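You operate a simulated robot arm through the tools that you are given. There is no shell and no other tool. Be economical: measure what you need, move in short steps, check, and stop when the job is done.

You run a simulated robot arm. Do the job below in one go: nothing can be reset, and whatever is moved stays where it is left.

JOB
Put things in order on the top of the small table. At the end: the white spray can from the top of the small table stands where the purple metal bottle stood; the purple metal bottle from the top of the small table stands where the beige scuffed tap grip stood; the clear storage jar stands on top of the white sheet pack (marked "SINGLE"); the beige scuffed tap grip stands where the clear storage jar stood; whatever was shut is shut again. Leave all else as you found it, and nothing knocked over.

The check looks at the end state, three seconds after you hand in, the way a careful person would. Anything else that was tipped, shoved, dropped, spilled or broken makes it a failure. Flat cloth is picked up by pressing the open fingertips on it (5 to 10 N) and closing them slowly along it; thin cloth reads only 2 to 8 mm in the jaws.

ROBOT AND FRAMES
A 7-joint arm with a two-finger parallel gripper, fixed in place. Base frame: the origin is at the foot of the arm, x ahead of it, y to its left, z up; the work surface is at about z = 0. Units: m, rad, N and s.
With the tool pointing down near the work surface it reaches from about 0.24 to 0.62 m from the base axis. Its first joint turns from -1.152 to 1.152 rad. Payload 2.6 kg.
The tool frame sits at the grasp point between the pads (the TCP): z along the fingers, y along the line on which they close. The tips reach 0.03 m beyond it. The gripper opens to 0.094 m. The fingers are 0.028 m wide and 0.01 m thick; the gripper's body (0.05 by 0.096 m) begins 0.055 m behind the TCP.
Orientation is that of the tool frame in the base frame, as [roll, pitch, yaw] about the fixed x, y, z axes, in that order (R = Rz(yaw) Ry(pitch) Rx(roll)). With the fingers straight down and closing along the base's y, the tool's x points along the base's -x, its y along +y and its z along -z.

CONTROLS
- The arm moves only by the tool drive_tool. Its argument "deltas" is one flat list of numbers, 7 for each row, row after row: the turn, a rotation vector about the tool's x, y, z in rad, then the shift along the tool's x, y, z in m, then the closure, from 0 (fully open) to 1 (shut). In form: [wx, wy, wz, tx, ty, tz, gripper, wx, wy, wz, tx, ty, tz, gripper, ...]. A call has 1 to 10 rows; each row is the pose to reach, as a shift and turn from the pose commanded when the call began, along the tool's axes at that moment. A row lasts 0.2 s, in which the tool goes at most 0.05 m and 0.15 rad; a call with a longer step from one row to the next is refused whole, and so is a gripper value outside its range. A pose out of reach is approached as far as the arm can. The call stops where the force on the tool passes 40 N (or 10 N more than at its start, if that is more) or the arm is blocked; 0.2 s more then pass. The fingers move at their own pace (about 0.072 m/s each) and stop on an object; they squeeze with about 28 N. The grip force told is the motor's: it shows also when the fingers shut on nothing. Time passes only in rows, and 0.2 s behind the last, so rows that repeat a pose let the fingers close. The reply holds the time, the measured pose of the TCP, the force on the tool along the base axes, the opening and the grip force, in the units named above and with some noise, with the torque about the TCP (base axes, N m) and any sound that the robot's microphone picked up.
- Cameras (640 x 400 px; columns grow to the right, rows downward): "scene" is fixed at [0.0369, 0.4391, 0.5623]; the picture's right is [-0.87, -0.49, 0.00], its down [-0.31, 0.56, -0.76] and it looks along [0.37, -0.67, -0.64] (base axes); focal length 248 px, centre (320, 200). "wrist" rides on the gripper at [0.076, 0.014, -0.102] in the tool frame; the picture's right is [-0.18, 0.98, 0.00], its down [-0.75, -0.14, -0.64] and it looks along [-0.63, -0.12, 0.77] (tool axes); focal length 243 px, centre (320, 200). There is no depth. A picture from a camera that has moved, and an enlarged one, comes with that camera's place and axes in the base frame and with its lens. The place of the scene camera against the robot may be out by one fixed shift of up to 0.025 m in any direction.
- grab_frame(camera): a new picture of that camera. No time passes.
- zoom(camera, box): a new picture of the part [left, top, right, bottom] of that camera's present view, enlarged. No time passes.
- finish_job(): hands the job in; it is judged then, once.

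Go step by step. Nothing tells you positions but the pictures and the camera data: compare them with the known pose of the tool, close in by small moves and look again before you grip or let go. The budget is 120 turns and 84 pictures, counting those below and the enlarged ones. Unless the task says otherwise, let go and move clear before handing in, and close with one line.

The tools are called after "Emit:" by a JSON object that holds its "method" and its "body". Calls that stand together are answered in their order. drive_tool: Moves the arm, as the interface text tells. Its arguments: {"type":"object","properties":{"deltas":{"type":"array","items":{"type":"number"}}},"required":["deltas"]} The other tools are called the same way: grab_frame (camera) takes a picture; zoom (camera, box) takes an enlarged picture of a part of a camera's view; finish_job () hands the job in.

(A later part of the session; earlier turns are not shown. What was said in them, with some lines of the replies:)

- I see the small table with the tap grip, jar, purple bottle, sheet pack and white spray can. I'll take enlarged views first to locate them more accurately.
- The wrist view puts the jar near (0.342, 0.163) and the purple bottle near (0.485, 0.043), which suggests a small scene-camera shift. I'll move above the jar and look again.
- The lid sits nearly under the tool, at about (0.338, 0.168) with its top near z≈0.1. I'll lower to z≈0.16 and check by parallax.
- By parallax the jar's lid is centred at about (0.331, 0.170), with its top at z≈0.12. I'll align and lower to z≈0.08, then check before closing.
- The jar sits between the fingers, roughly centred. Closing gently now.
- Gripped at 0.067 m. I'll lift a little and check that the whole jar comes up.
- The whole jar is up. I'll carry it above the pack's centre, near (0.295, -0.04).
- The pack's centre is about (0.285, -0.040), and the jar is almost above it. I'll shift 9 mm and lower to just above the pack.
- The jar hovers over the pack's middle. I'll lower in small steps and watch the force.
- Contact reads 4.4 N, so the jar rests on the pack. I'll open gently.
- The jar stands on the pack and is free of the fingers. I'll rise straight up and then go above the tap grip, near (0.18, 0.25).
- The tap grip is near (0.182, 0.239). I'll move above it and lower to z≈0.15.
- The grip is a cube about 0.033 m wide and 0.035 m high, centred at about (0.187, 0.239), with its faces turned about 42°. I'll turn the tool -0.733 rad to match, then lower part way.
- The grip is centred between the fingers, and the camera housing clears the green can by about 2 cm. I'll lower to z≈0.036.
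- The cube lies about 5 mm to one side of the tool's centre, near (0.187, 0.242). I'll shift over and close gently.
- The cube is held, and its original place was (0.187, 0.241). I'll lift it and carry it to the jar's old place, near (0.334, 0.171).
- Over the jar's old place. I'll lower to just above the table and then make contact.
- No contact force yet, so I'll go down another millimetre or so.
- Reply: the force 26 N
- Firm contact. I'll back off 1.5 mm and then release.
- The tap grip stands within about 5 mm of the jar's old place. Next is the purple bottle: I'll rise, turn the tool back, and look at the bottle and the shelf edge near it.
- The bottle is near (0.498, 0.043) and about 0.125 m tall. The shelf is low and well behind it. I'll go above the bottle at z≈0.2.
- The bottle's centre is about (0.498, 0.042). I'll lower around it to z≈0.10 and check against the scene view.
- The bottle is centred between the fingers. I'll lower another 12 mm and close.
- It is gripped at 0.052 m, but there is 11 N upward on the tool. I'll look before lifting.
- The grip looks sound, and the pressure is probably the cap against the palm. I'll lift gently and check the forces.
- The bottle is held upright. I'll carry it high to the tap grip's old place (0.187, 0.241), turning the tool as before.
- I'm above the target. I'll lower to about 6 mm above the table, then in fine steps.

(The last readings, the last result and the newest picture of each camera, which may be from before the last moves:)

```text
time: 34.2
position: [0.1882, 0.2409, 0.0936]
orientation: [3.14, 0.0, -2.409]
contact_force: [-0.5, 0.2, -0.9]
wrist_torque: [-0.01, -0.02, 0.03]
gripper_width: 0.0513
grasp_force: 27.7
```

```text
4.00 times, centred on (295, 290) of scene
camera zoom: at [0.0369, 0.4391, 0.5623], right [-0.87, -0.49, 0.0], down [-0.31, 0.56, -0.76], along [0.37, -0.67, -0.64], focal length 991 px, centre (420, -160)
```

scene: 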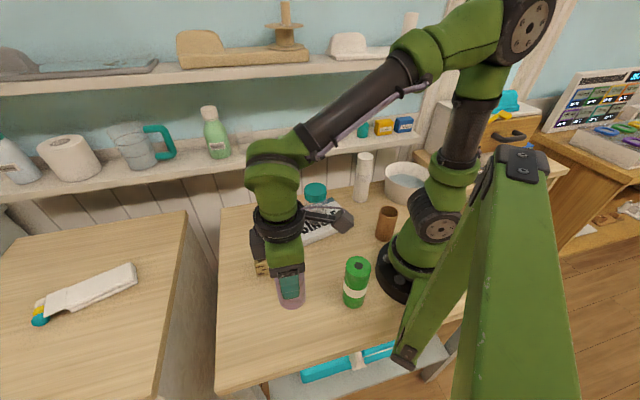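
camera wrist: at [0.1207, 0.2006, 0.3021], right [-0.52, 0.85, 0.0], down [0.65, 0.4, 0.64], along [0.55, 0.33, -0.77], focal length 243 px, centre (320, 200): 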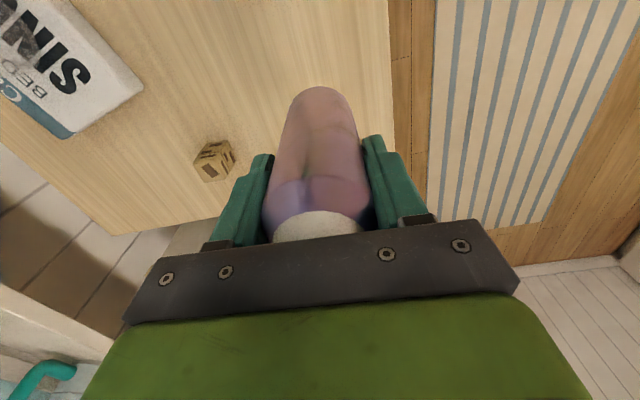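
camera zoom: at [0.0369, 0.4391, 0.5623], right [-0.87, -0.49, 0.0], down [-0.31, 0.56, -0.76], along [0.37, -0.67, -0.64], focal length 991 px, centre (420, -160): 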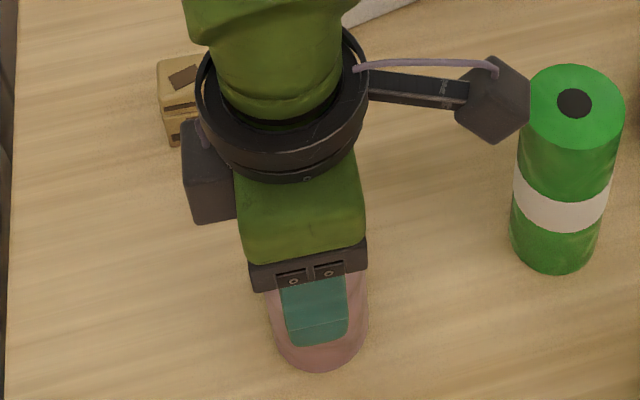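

The bottle's foot is within about 5 mm of the mark. I'll nudge 3 mm while going down the last bit.

Emit:
{"method": "drive_tool", "body": {"deltas": [0, 0, 0, 0.0022, 0.002, 0.0015, 0.8]}}

Emit:
{"method": "drive_tool", "body": {"deltas": [0, 0, 0, 0, 0, 0.001, 0.8]}}

Emit:
{"method": "drive_tool", "body": {"deltas": [0, 0, 0, 0, 0, 0.001, 0.8]}}

```text
time: 34.6
position: [0.1855, 0.2405, 0.0918]
orientation: [-3.142, -0.001, -2.41]
contact_force: [-0.6, 0.6, -1.8]
wrist_torque: [0.02, -0.01, 0.02]
gripper_width: 0.0513
grasp_force: 28.0
```

```text
time: 35.0
position: [0.1875, 0.2423, 0.0929]
orientation: [3.141, 0.001, -2.409]
contact_force: [0.5, -0.4, -0.7]
wrist_torque: [0.05, -0.04, -0.04]
gripper_width: 0.0512
grasp_force: 28.1
```

```text
time: 35.4
position: [0.1851, 0.2416, 0.0914]
orientation: [-3.14, -0.001, -2.409]
contact_force: [0.4, 0.1, -0.9]
wrist_torque: [0.0, -0.01, 0.02]
gripper_width: 0.0515
grasp_force: 27.9
```

Emit:
{"method": "drive_tool", "body": {"deltas": [0, 0, 0, 0, 0, 0.001, 0.8]}}

Emit:
{"method": "drive_tool", "body": {"deltas": [0, 0, 0, 0, 0, 0.001, 0.8]}}

```text
time: 35.8
position: [0.1856, 0.24, 0.0904]
orientation: [-3.141, 0.001, -2.408]
contact_force: [-0.3, -0.9, -0.5]
wrist_torque: [-0.02, 0.03, 0.03]
gripper_width: 0.0514
grasp_force: 28.0
```

```text
time: 36.2
position: [0.1856, 0.2421, 0.0895]
orientation: [3.141, 0.003, -2.41]
contact_force: [-2.6, -5.8, 22.9]
wrist_torque: [-0.49, 0.17, 0.01]
gripper_width: 0.0512
grasp_force: 28.2
```

It's on the table with firm contact. I'll back off 1 mm and release slowly.

Emit:
{"method": "drive_tool", "body": {"deltas": [0, 0, 0, 0, 0, -0.0008, 0.8, 0, 0, 0, 0, 0, -0.0008, 0.44, 0, 0, 0, 0, 0, -0.0008, 0.4, 0, 0, 0, 0, 0, -0.0008, 0.3, 0, 0, 0, 0, 0, -0.0008, 0.15, 0, 0, 0, 0, 0, -0.0008, 0]}}

Emit:
{"method": "grab_frame", "body": {"camera": "wrist"}}

Emit:
{"method": "zoom", "body": {"camera": "scene", "box": [215, 240, 375, 340]}}

```text
time: 37.6
position: [0.1856, 0.2429, 0.0902]
orientation: [-3.141, -0.001, -2.408]
contact_force: [-0.1, -0.1, 7.0]
wrist_torque: [-0.01, 0.0, 0.0]
gripper_width: 0.0937
grasp_force: 0.0
```

```text
42 pictures are left
camera wrist: at [0.119, 0.2007, 0.1931], right [-0.52, 0.85, 0.0], down [0.65, 0.4, 0.64], along [0.55, 0.33, -0.77], focal length 243 px, centre (320, 200)
```

wrist: 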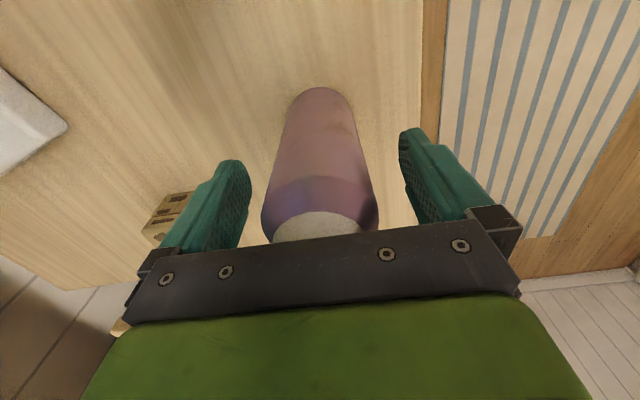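

```text
4.00 times, centred on (295, 290) of scene
camera zoom: at [0.0369, 0.4391, 0.5624], right [-0.87, -0.49, 0.0], down [-0.31, 0.56, -0.76], along [0.37, -0.67, -0.64], focal length 991 px, centre (420, -160)
```

zoom: 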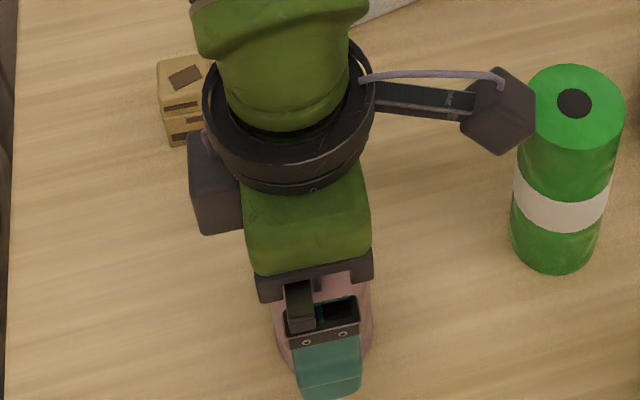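

The bottle is released; the palm was just touching the cap. I'll rise straight up and look.

Emit:
{"method": "drive_tool", "body": {"deltas": [0, 0, 0, 0, 0.0, -0.01, 0, 0, 0, 0, 0, 0.0, -0.04, 0, 0, 0, 0, 0, 0, -0.085, 0, 0, 0, 0, 0, 0, -0.13, 0, 0, 0, 0, 0, 0, -0.17, 0]}}

Emit:
{"method": "grab_frame", "body": {"camera": "scene"}}

Emit:
{"method": "zoom", "body": {"camera": "scene", "box": [215, 240, 375, 340]}}

```text
time: 38.8
position: [0.1853, 0.2417, 0.2614]
orientation: [-3.14, 0.0, -2.409]
contact_force: [-0.2, 0.7, 0.1]
wrist_torque: [0.01, 0.02, -0.01]
gripper_width: 0.0939
grasp_force: 0.1
```

```text
40 pictures are left
```

scene: 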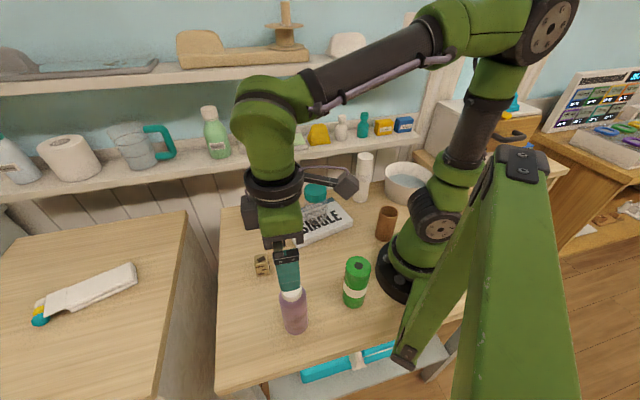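

```text
4.00 times, centred on (295, 290) of scene
camera zoom: at [0.0369, 0.4391, 0.5623], right [-0.87, -0.49, 0.0], down [-0.31, 0.56, -0.76], along [0.37, -0.67, -0.64], focal length 991 px, centre (420, -160)
```

zoom: 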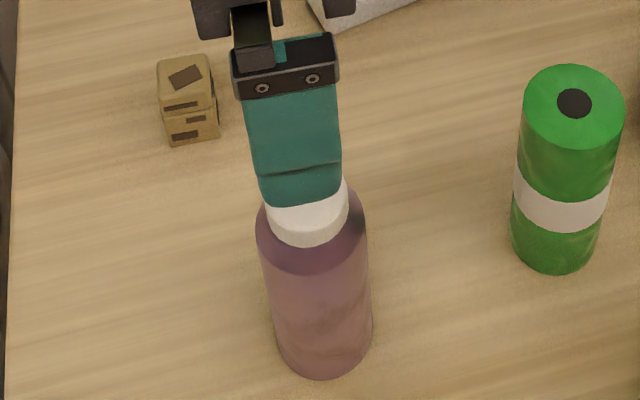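

The bottle stands on the mark. Now I'll swing around to the spray can, near (0.22, -0.23) and about 0.17 m tall, keeping high.

Emit:
{"method": "drive_tool", "body": {"deltas": [0, 0, 0.12, 0.007, -0.044, -0.02, 0, 0, 0, 0.24, 0.014, -0.088, -0.03, 0, 0, 0, 0.36, 0.021, -0.131, -0.03, 0, 0, 0, 0.48, 0.028, -0.175, -0.03, 0, 0, 0, 0.61, 0.035, -0.22, -0.03, 0, 0, 0, 0.733, 0.041, -0.262, -0.03, 0]}}

Emit:
{"method": "drive_tool", "body": {"deltas": [0, 0, 0, 0.015, -0.037, 0, 0, 0, 0, 0, 0.03, -0.073, 0, 0, 0, 0, 0, 0.045, -0.11, 0, 0, 0, 0, 0, 0.06, -0.147, 0, 0, 0, 0, 0, 0.075, -0.184, 0, 0, 0, 0, 0, 0.09, -0.22, 0, 0]}}

Emit:
{"method": "grab_frame", "body": {"camera": "wrist"}}

Emit:
{"method": "grab_frame", "body": {"camera": "scene"}}

```text
time: 40.2
position: [0.3307, 0.0189, 0.2908]
orientation: [3.142, -0.001, 3.139]
contact_force: [0.2, -1.2, -0.4]
wrist_torque: [0.0, 0.0, 0.01]
gripper_width: 0.094
grasp_force: 0.0
```

```text
time: 41.6
position: [0.2436, -0.2023, 0.2887]
orientation: [-3.141, 0.001, 3.141]
contact_force: [-0.2, -1.3, -0.8]
wrist_torque: [0.02, 0.02, -0.02]
gripper_width: 0.0939
grasp_force: 0.0
```

```text
38 pictures are left
camera wrist: at [0.1665, -0.1881, 0.3929], right [0.18, 0.98, 0.0], down [0.75, -0.14, 0.64], along [0.63, -0.12, -0.77], focal length 243 px, centre (320, 200)
```

wrist: 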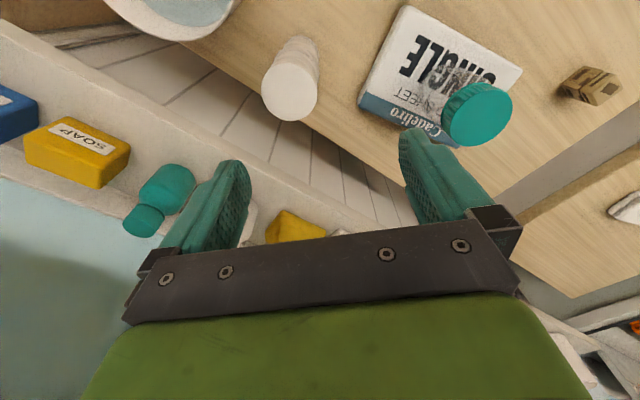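

```text
37 pictures are left
```

scene: 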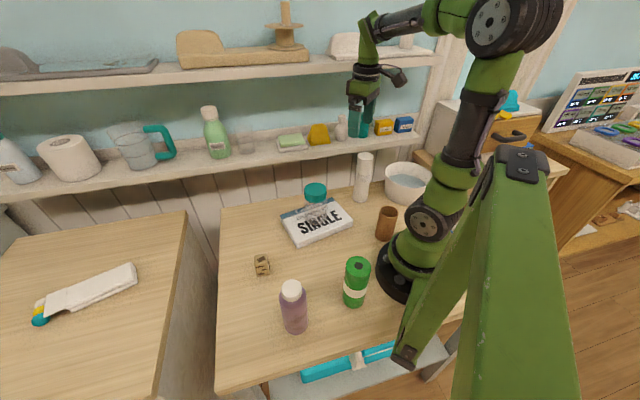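

The can is near (0.226, -0.226). I'll centre above it at z≈0.23 and look again.

Emit:
{"method": "drive_tool", "body": {"deltas": [0, 0, 0, 0.018, -0.024, 0.02, 0, 0, 0, 0, 0.018, -0.024, 0.055, 0]}}

Emit:
{"method": "grab_frame", "body": {"camera": "wrist"}}

Emit:
{"method": "zoom", "body": {"camera": "scene", "box": [300, 110, 460, 220]}}

```text
time: 42.2
position: [0.2241, -0.2247, 0.2347]
orientation: [3.141, -0.001, 3.14]
contact_force: [-0.6, 0.6, -0.7]
wrist_torque: [0.01, 0.01, 0.02]
gripper_width: 0.0939
grasp_force: 0.1
```

```text
36 pictures are left
camera wrist: at [0.1473, -0.2107, 0.3379], right [0.18, 0.98, 0.0], down [0.75, -0.14, 0.64], along [0.63, -0.12, -0.77], focal length 243 px, centre (320, 200)
```

wrist: 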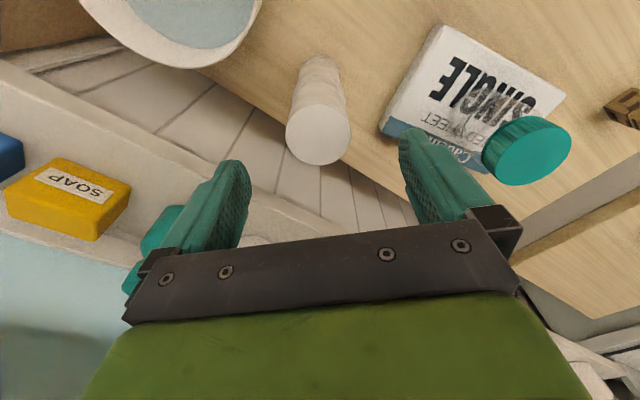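

```text
3.64 times, centred on (380, 165) of scene
camera zoom: at [0.0369, 0.4391, 0.5623], right [-0.87, -0.49, 0.0], down [-0.31, 0.56, -0.76], along [0.37, -0.67, -0.64], focal length 901 px, centre (102, 327)
```

zoom: 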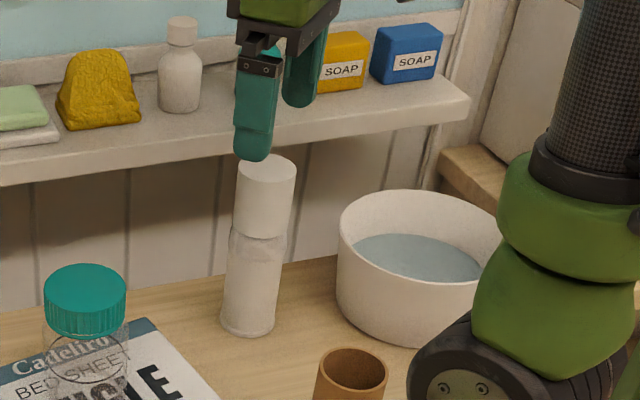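

The can is centred at about (0.228, -0.226) and about 0.165 m tall. I'll align and lower to z≈0.135, then check the palm clearance in the views.

Emit:
{"method": "drive_tool", "body": {"deltas": [0, 0, 0, -0.004, -0.001, 0.0, 0, 0, 0, 0, -0.004, -0.001, 0.04, 0, 0, 0, 0, -0.004, -0.001, 0.075, 0, 0, 0, 0, -0.004, -0.001, 0.1, 0]}}

Emit:
{"method": "grab_frame", "body": {"camera": "wrist"}}

Emit:
{"method": "zoom", "body": {"camera": "scene", "box": [310, 120, 438, 220]}}

```text
time: 43.2
position: [0.2262, -0.2257, 0.1344]
orientation: [3.141, -0.001, 3.139]
contact_force: [-0.4, -0.4, -0.1]
wrist_torque: [0.02, 0.0, -0.05]
gripper_width: 0.0941
grasp_force: 0.0
```

```text
34 pictures are left
camera wrist: at [0.1497, -0.2123, 0.2377], right [0.19, 0.98, 0.0], down [0.75, -0.14, 0.64], along [0.63, -0.12, -0.77], focal length 243 px, centre (320, 200)
```

wrist: 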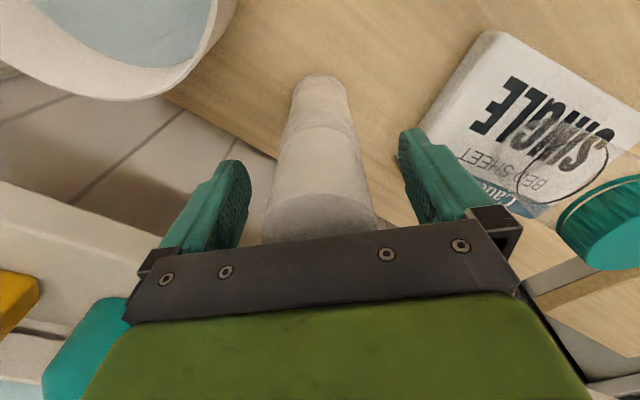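

```text
4.00 times, centred on (374, 170) of scene
camera zoom: at [0.0369, 0.4391, 0.5623], right [-0.87, -0.49, 0.0], down [-0.31, 0.56, -0.76], along [0.37, -0.67, -0.64], focal length 991 px, centre (104, 320)
```

zoom: 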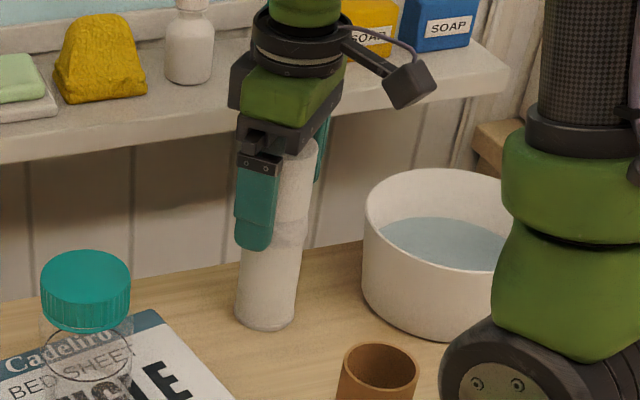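

The cap's top is at about 0.168 m and the palm is at about 0.189 m, so I can lower another 12 mm. Then I'll close gently.

Emit:
{"method": "drive_tool", "body": {"deltas": [0, 0, 0, -0.001, -0.001, 0.006, 0, 0, 0, 0, -0.001, -0.001, 0.012, 0, 0, 0, 0, -0.001, -0.001, 0.012, 0.2, 0, 0, 0, -0.001, -0.001, 0.012, 0.35, 0, 0, 0, -0.001, -0.001, 0.012, 0.5, 0, 0, 0, -0.001, -0.001, 0.012, 0.65, 0, 0, 0, -0.001, -0.001, 0.012, 0.8, 0, 0, 0, -0.001, -0.001, 0.012, 0.8]}}

Emit:
{"method": "zoom", "body": {"camera": "scene", "box": [310, 120, 438, 220]}}

```text
time: 45.0
position: [0.2277, -0.2273, 0.1225]
orientation: [-3.141, -0.002, -3.141]
contact_force: [0.0, -0.5, -2.4]
wrist_torque: [0.0, 0.01, 0.02]
gripper_width: 0.0492
grasp_force: 27.7
```

```text
4.00 times, centred on (374, 170) of scene
camera zoom: at [0.0369, 0.4391, 0.5623], right [-0.87, -0.49, 0.0], down [-0.31, 0.56, -0.76], along [0.37, -0.67, -0.64], focal length 991 px, centre (104, 320)
```

zoom: 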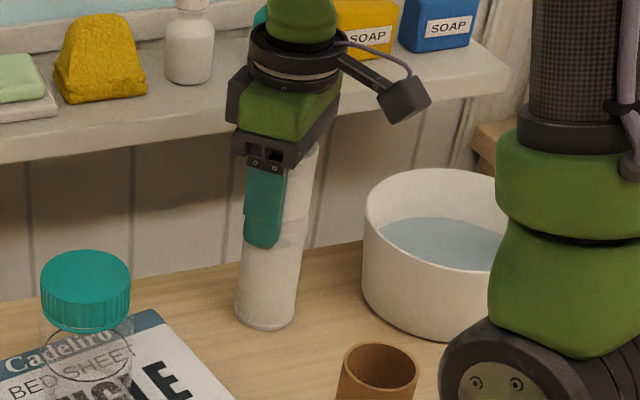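

Gripped at 0.049 m with no palm contact. I'll lift 15 mm and check that the whole can rises.

Emit:
{"method": "drive_tool", "body": {"deltas": [0, 0, 0, 0, 0, -0.003, 0.85, 0, 0, 0, 0, 0, -0.008, 0.85, 0, 0, 0, 0, 0, -0.015, 0.85, 0, 0, 0, 0, 0, -0.015, 0.85]}}

Emit:
{"method": "zoom", "body": {"camera": "scene", "box": [310, 120, 438, 220]}}

```text
time: 46.0
position: [0.2279, -0.2271, 0.1385]
orientation: [3.141, 0.0, 3.141]
contact_force: [-0.4, 0.1, -2.3]
wrist_torque: [-0.01, -0.01, 0.02]
gripper_width: 0.0493
grasp_force: 28.3
```

```text
4.00 times, centred on (374, 170) of scene
camera zoom: at [0.0369, 0.4391, 0.5623], right [-0.87, -0.49, 0.0], down [-0.31, 0.56, -0.76], along [0.37, -0.67, -0.64], focal length 991 px, centre (104, 320)
```

zoom: 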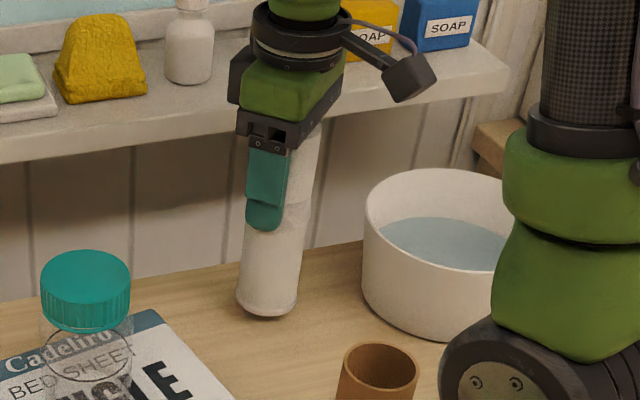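

The whole can is up (about 2 N). I'll lift it higher and carry it along the back of the table to the bottle's old place (0.497, 0.041).

Emit:
{"method": "drive_tool", "body": {"deltas": [0, 0, 0, 0, 0, -0.03, 0.85, 0, 0, 0, 0, 0, -0.07, 0.85, 0, 0, 0, 0, 0, -0.11, 0.85, 0, 0, 0, 0, 0, -0.147, 0.85, 0, 0, 0, -0.01, 0.01, -0.147, 0.85, 0, 0, 0, -0.035, 0.035, -0.147, 0.85, 0, 0, 0, -0.065, 0.065, -0.147, 0.85, 0, 0, 0, -0.095, 0.095, -0.147, 0.85, 0, 0, 0, -0.125, 0.125, -0.147, 0.85]}}

Emit:
{"method": "drive_tool", "body": {"deltas": [0, 0, 0, -0.025, 0.025, 0, 0.85, 0, 0, 0, -0.055, 0.055, 0, 0.85, 0, 0, 0, -0.085, 0.085, 0, 0.85, 0, 0, 0, -0.115, 0.115, 0, 0.85, 0, 0, 0, -0.135, 0.135, 0, 0.85, 0, 0, 0, -0.144, 0.143, 0, 0.85, 0, 0, 0, -0.144, 0.143, 0, 0.85]}}

Emit:
{"method": "grab_frame", "body": {"camera": "scene"}}

Emit:
{"method": "grab_frame", "body": {"camera": "wrist"}}

```text
time: 48.0
position: [0.3536, -0.1025, 0.2835]
orientation: [3.14, 0.0, 3.14]
contact_force: [-0.4, 0.2, -2.6]
wrist_torque: [0.02, 0.02, -0.04]
gripper_width: 0.0492
grasp_force: 27.7
```

```text
time: 49.6
position: [0.4961, 0.0409, 0.2855]
orientation: [3.14, -0.001, -3.141]
contact_force: [-1.1, -0.1, -1.8]
wrist_torque: [-0.01, 0.04, -0.01]
gripper_width: 0.0494
grasp_force: 27.8
```

```text
30 pictures are left
```

scene: 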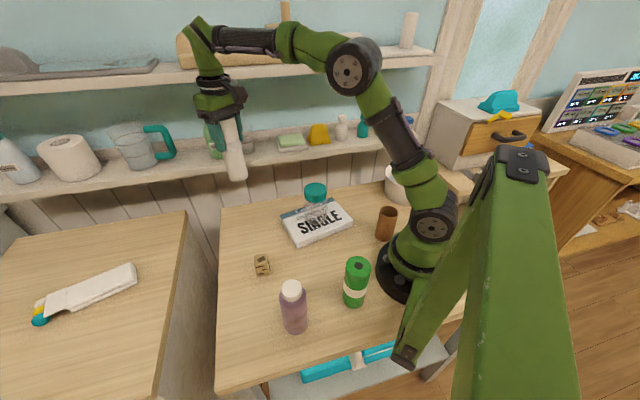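

```text
29 pictures are left
camera wrist: at [0.42, 0.0547, 0.3886], right [0.18, 0.98, 0.0], down [0.75, -0.14, 0.64], along [0.63, -0.12, -0.77], focal length 243 px, centre (320, 200)
```

wrist: 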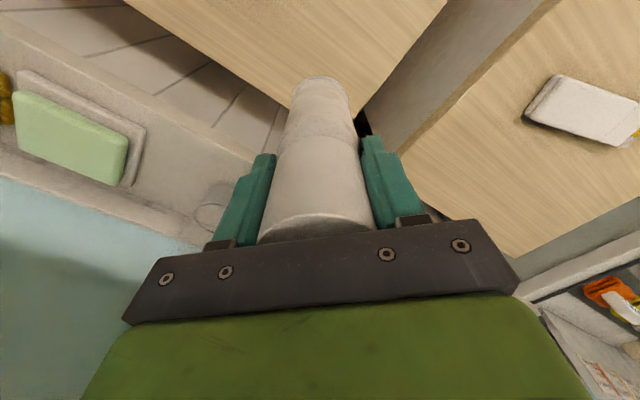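

The can hangs upright above the bottle's old place. I'll lower to about 8 mm above the table and compare with the first scene picture.

Emit:
{"method": "drive_tool", "body": {"deltas": [0, 0, 0, 0, 0, 0.03, 0.85, 0, 0, 0, 0, 0, 0.065, 0.85, 0, 0, 0, 0, 0, 0.1, 0.85, 0, 0, 0, 0, 0, 0.13, 0.85, 0, 0, 0, 0, 0, 0.15, 0.85, 0, 0, 0, 0, 0, 0.156, 0.85]}}

Emit:
{"method": "zoom", "body": {"camera": "scene", "box": [215, 160, 375, 260]}}

```text
time: 51.0
position: [0.4965, 0.0415, 0.1293]
orientation: [-3.14, 0.001, 3.141]
contact_force: [-0.8, 0.7, -2.3]
wrist_torque: [0.0, -0.03, -0.01]
gripper_width: 0.0492
grasp_force: 28.1
```

```text
4.00 times, centred on (295, 210) of scene
camera zoom: at [0.0369, 0.4391, 0.5623], right [-0.87, -0.49, 0.0], down [-0.31, 0.56, -0.76], along [0.37, -0.67, -0.64], focal length 991 px, centre (420, 160)
```

zoom: 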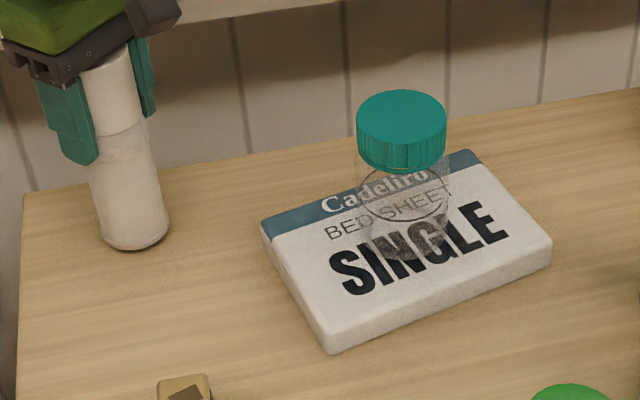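

The foot lines up with where the bottle's foot was, to within a few pixels. Final lowering in fine steps.

Emit:
{"method": "drive_tool", "body": {"deltas": [0, 0, 0, 0, 0, 0.003, 0.85, 0, 0, 0, 0, 0, 0.005, 0.85]}}

Emit:
{"method": "drive_tool", "body": {"deltas": [0, 0, 0, 0, 0, 0.0012, 0.85]}}

Emit:
{"method": "drive_tool", "body": {"deltas": [0, 0, 0, 0, 0, 0.001, 0.85]}}

```text
time: 51.6
position: [0.4961, 0.0403, 0.1243]
orientation: [3.141, -0.002, -3.141]
contact_force: [0.6, 0.1, -2.1]
wrist_torque: [0.0, 0.0, 0.01]
gripper_width: 0.0494
grasp_force: 28.2
```

```text
time: 52.0
position: [0.4963, 0.0407, 0.1231]
orientation: [3.14, -0.001, -3.142]
contact_force: [-0.6, 0.0, -2.4]
wrist_torque: [0.02, -0.01, 0.02]
gripper_width: 0.0493
grasp_force: 28.1
```

```text
time: 52.4
position: [0.4964, 0.0405, 0.1212]
orientation: [3.141, 0.0, 3.138]
contact_force: [-0.2, -0.7, 0.7]
wrist_torque: [-0.05, 0.07, -0.02]
gripper_width: 0.0495
grasp_force: 27.3
```

The table now carries the can's weight. I'll release slowly.

Emit:
{"method": "drive_tool", "body": {"deltas": [0, 0, 0, 0, 0, 0.0002, 0.47, 0, 0, 0, 0, 0, 0.0002, 0.43, 0, 0, 0, 0, 0, 0.0002, 0.35, 0, 0, 0, 0, 0, 0.0002, 0.2, 0, 0, 0, 0, 0, 0.0002, 0.05, 0, 0, 0, 0, 0, 0.0002, 0]}}

Emit:
{"method": "grab_frame", "body": {"camera": "wrist"}}

```text
time: 53.8
position: [0.4974, 0.0414, 0.1209]
orientation: [-3.142, 0.0, 3.14]
contact_force: [-0.3, -0.3, 0.0]
wrist_torque: [0.01, 0.02, -0.03]
gripper_width: 0.0939
grasp_force: 0.1
```

```text
27 pictures are left
camera wrist: at [0.4203, 0.0548, 0.225], right [0.18, 0.98, 0.0], down [0.75, -0.14, 0.64], along [0.63, -0.12, -0.77], focal length 243 px, centre (320, 200)
```

wrist: 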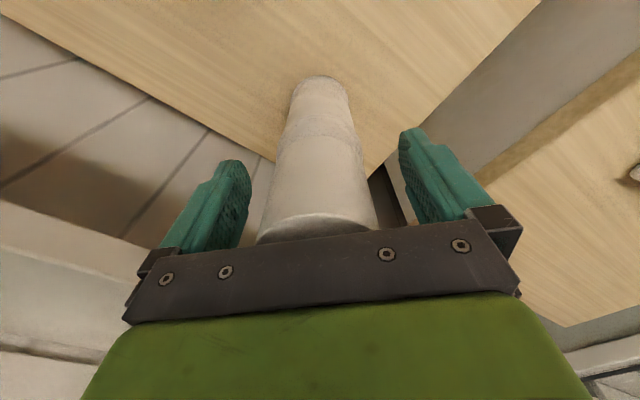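

The can stands free between the fingers. I'll rise straight up, move back, and check the whole scene.

Emit:
{"method": "drive_tool", "body": {"deltas": [0, 0, 0, 0, 0, -0.02, 0, 0, 0, 0, 0, 0, -0.06, 0, 0, 0, 0, 0, 0, -0.1, 0, 0, 0, 0, 0, 0, -0.15, 0, 0, 0, 0, 0, 0, -0.2, 0, 0, 0, 0, 0, 0, -0.24, 0, 0, 0, 0, 0.04, 0, -0.255, 0, 0, 0, 0, 0.08, 0, -0.26, 0, 0, 0, 0, 0.12, 0, -0.262, 0]}}

Emit:
{"method": "grab_frame", "body": {"camera": "scene"}}

Emit:
{"method": "zoom", "body": {"camera": "scene", "box": [205, 150, 445, 340]}}

Emit:
{"method": "grab_frame", "body": {"camera": "wrist"}}

```text
time: 55.8
position: [0.377, 0.0417, 0.3813]
orientation: [3.141, 0.0, 3.141]
contact_force: [1.2, -0.5, 0.3]
wrist_torque: [-0.01, 0.05, -0.02]
gripper_width: 0.0938
grasp_force: 0.1
```

```text
26 pictures are left
```

scene: 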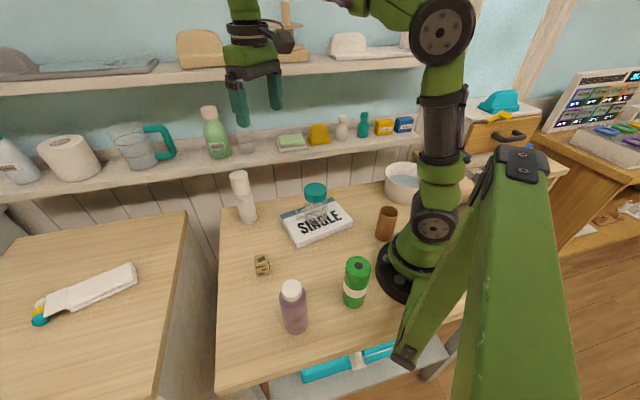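

```text
2.11 times, centred on (325, 245) of scene
camera zoom: at [0.0369, 0.4391, 0.5623], right [-0.87, -0.49, 0.0], down [-0.31, 0.56, -0.76], along [0.37, -0.67, -0.64], focal length 522 px, centre (310, 105)
```

zoom: 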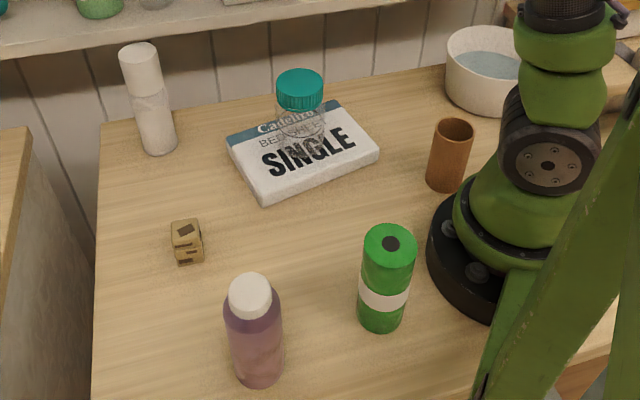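

```text
24 pictures are left
camera wrist: at [0.2999, 0.0555, 0.4856], right [0.18, 0.98, 0.0], down [0.75, -0.14, 0.64], along [0.63, -0.12, -0.77], focal length 243 px, centre (320, 200)
```

wrist: 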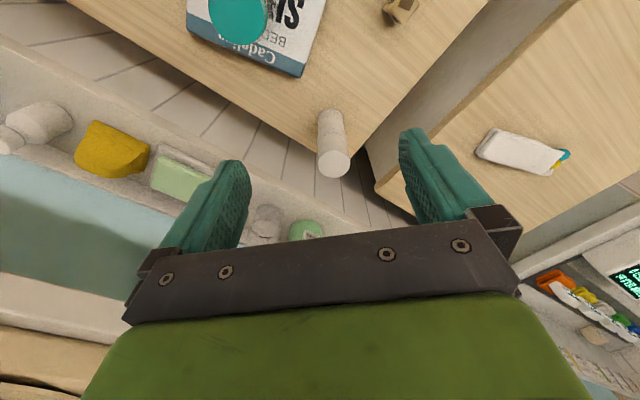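

All four items stand where they should, nothing else has moved, and the arm is clear. Handing in.

Emit:
{"method": "finish_job", "body": {}}

```text
The job is handed in.
```

The job is done and handed in: the spray can, purple bottle and tap grip stand on their new spots to within about 5 mm, the jar is on the "SINGLE" pack with its lid on, and the last pictures show nothing else moved.
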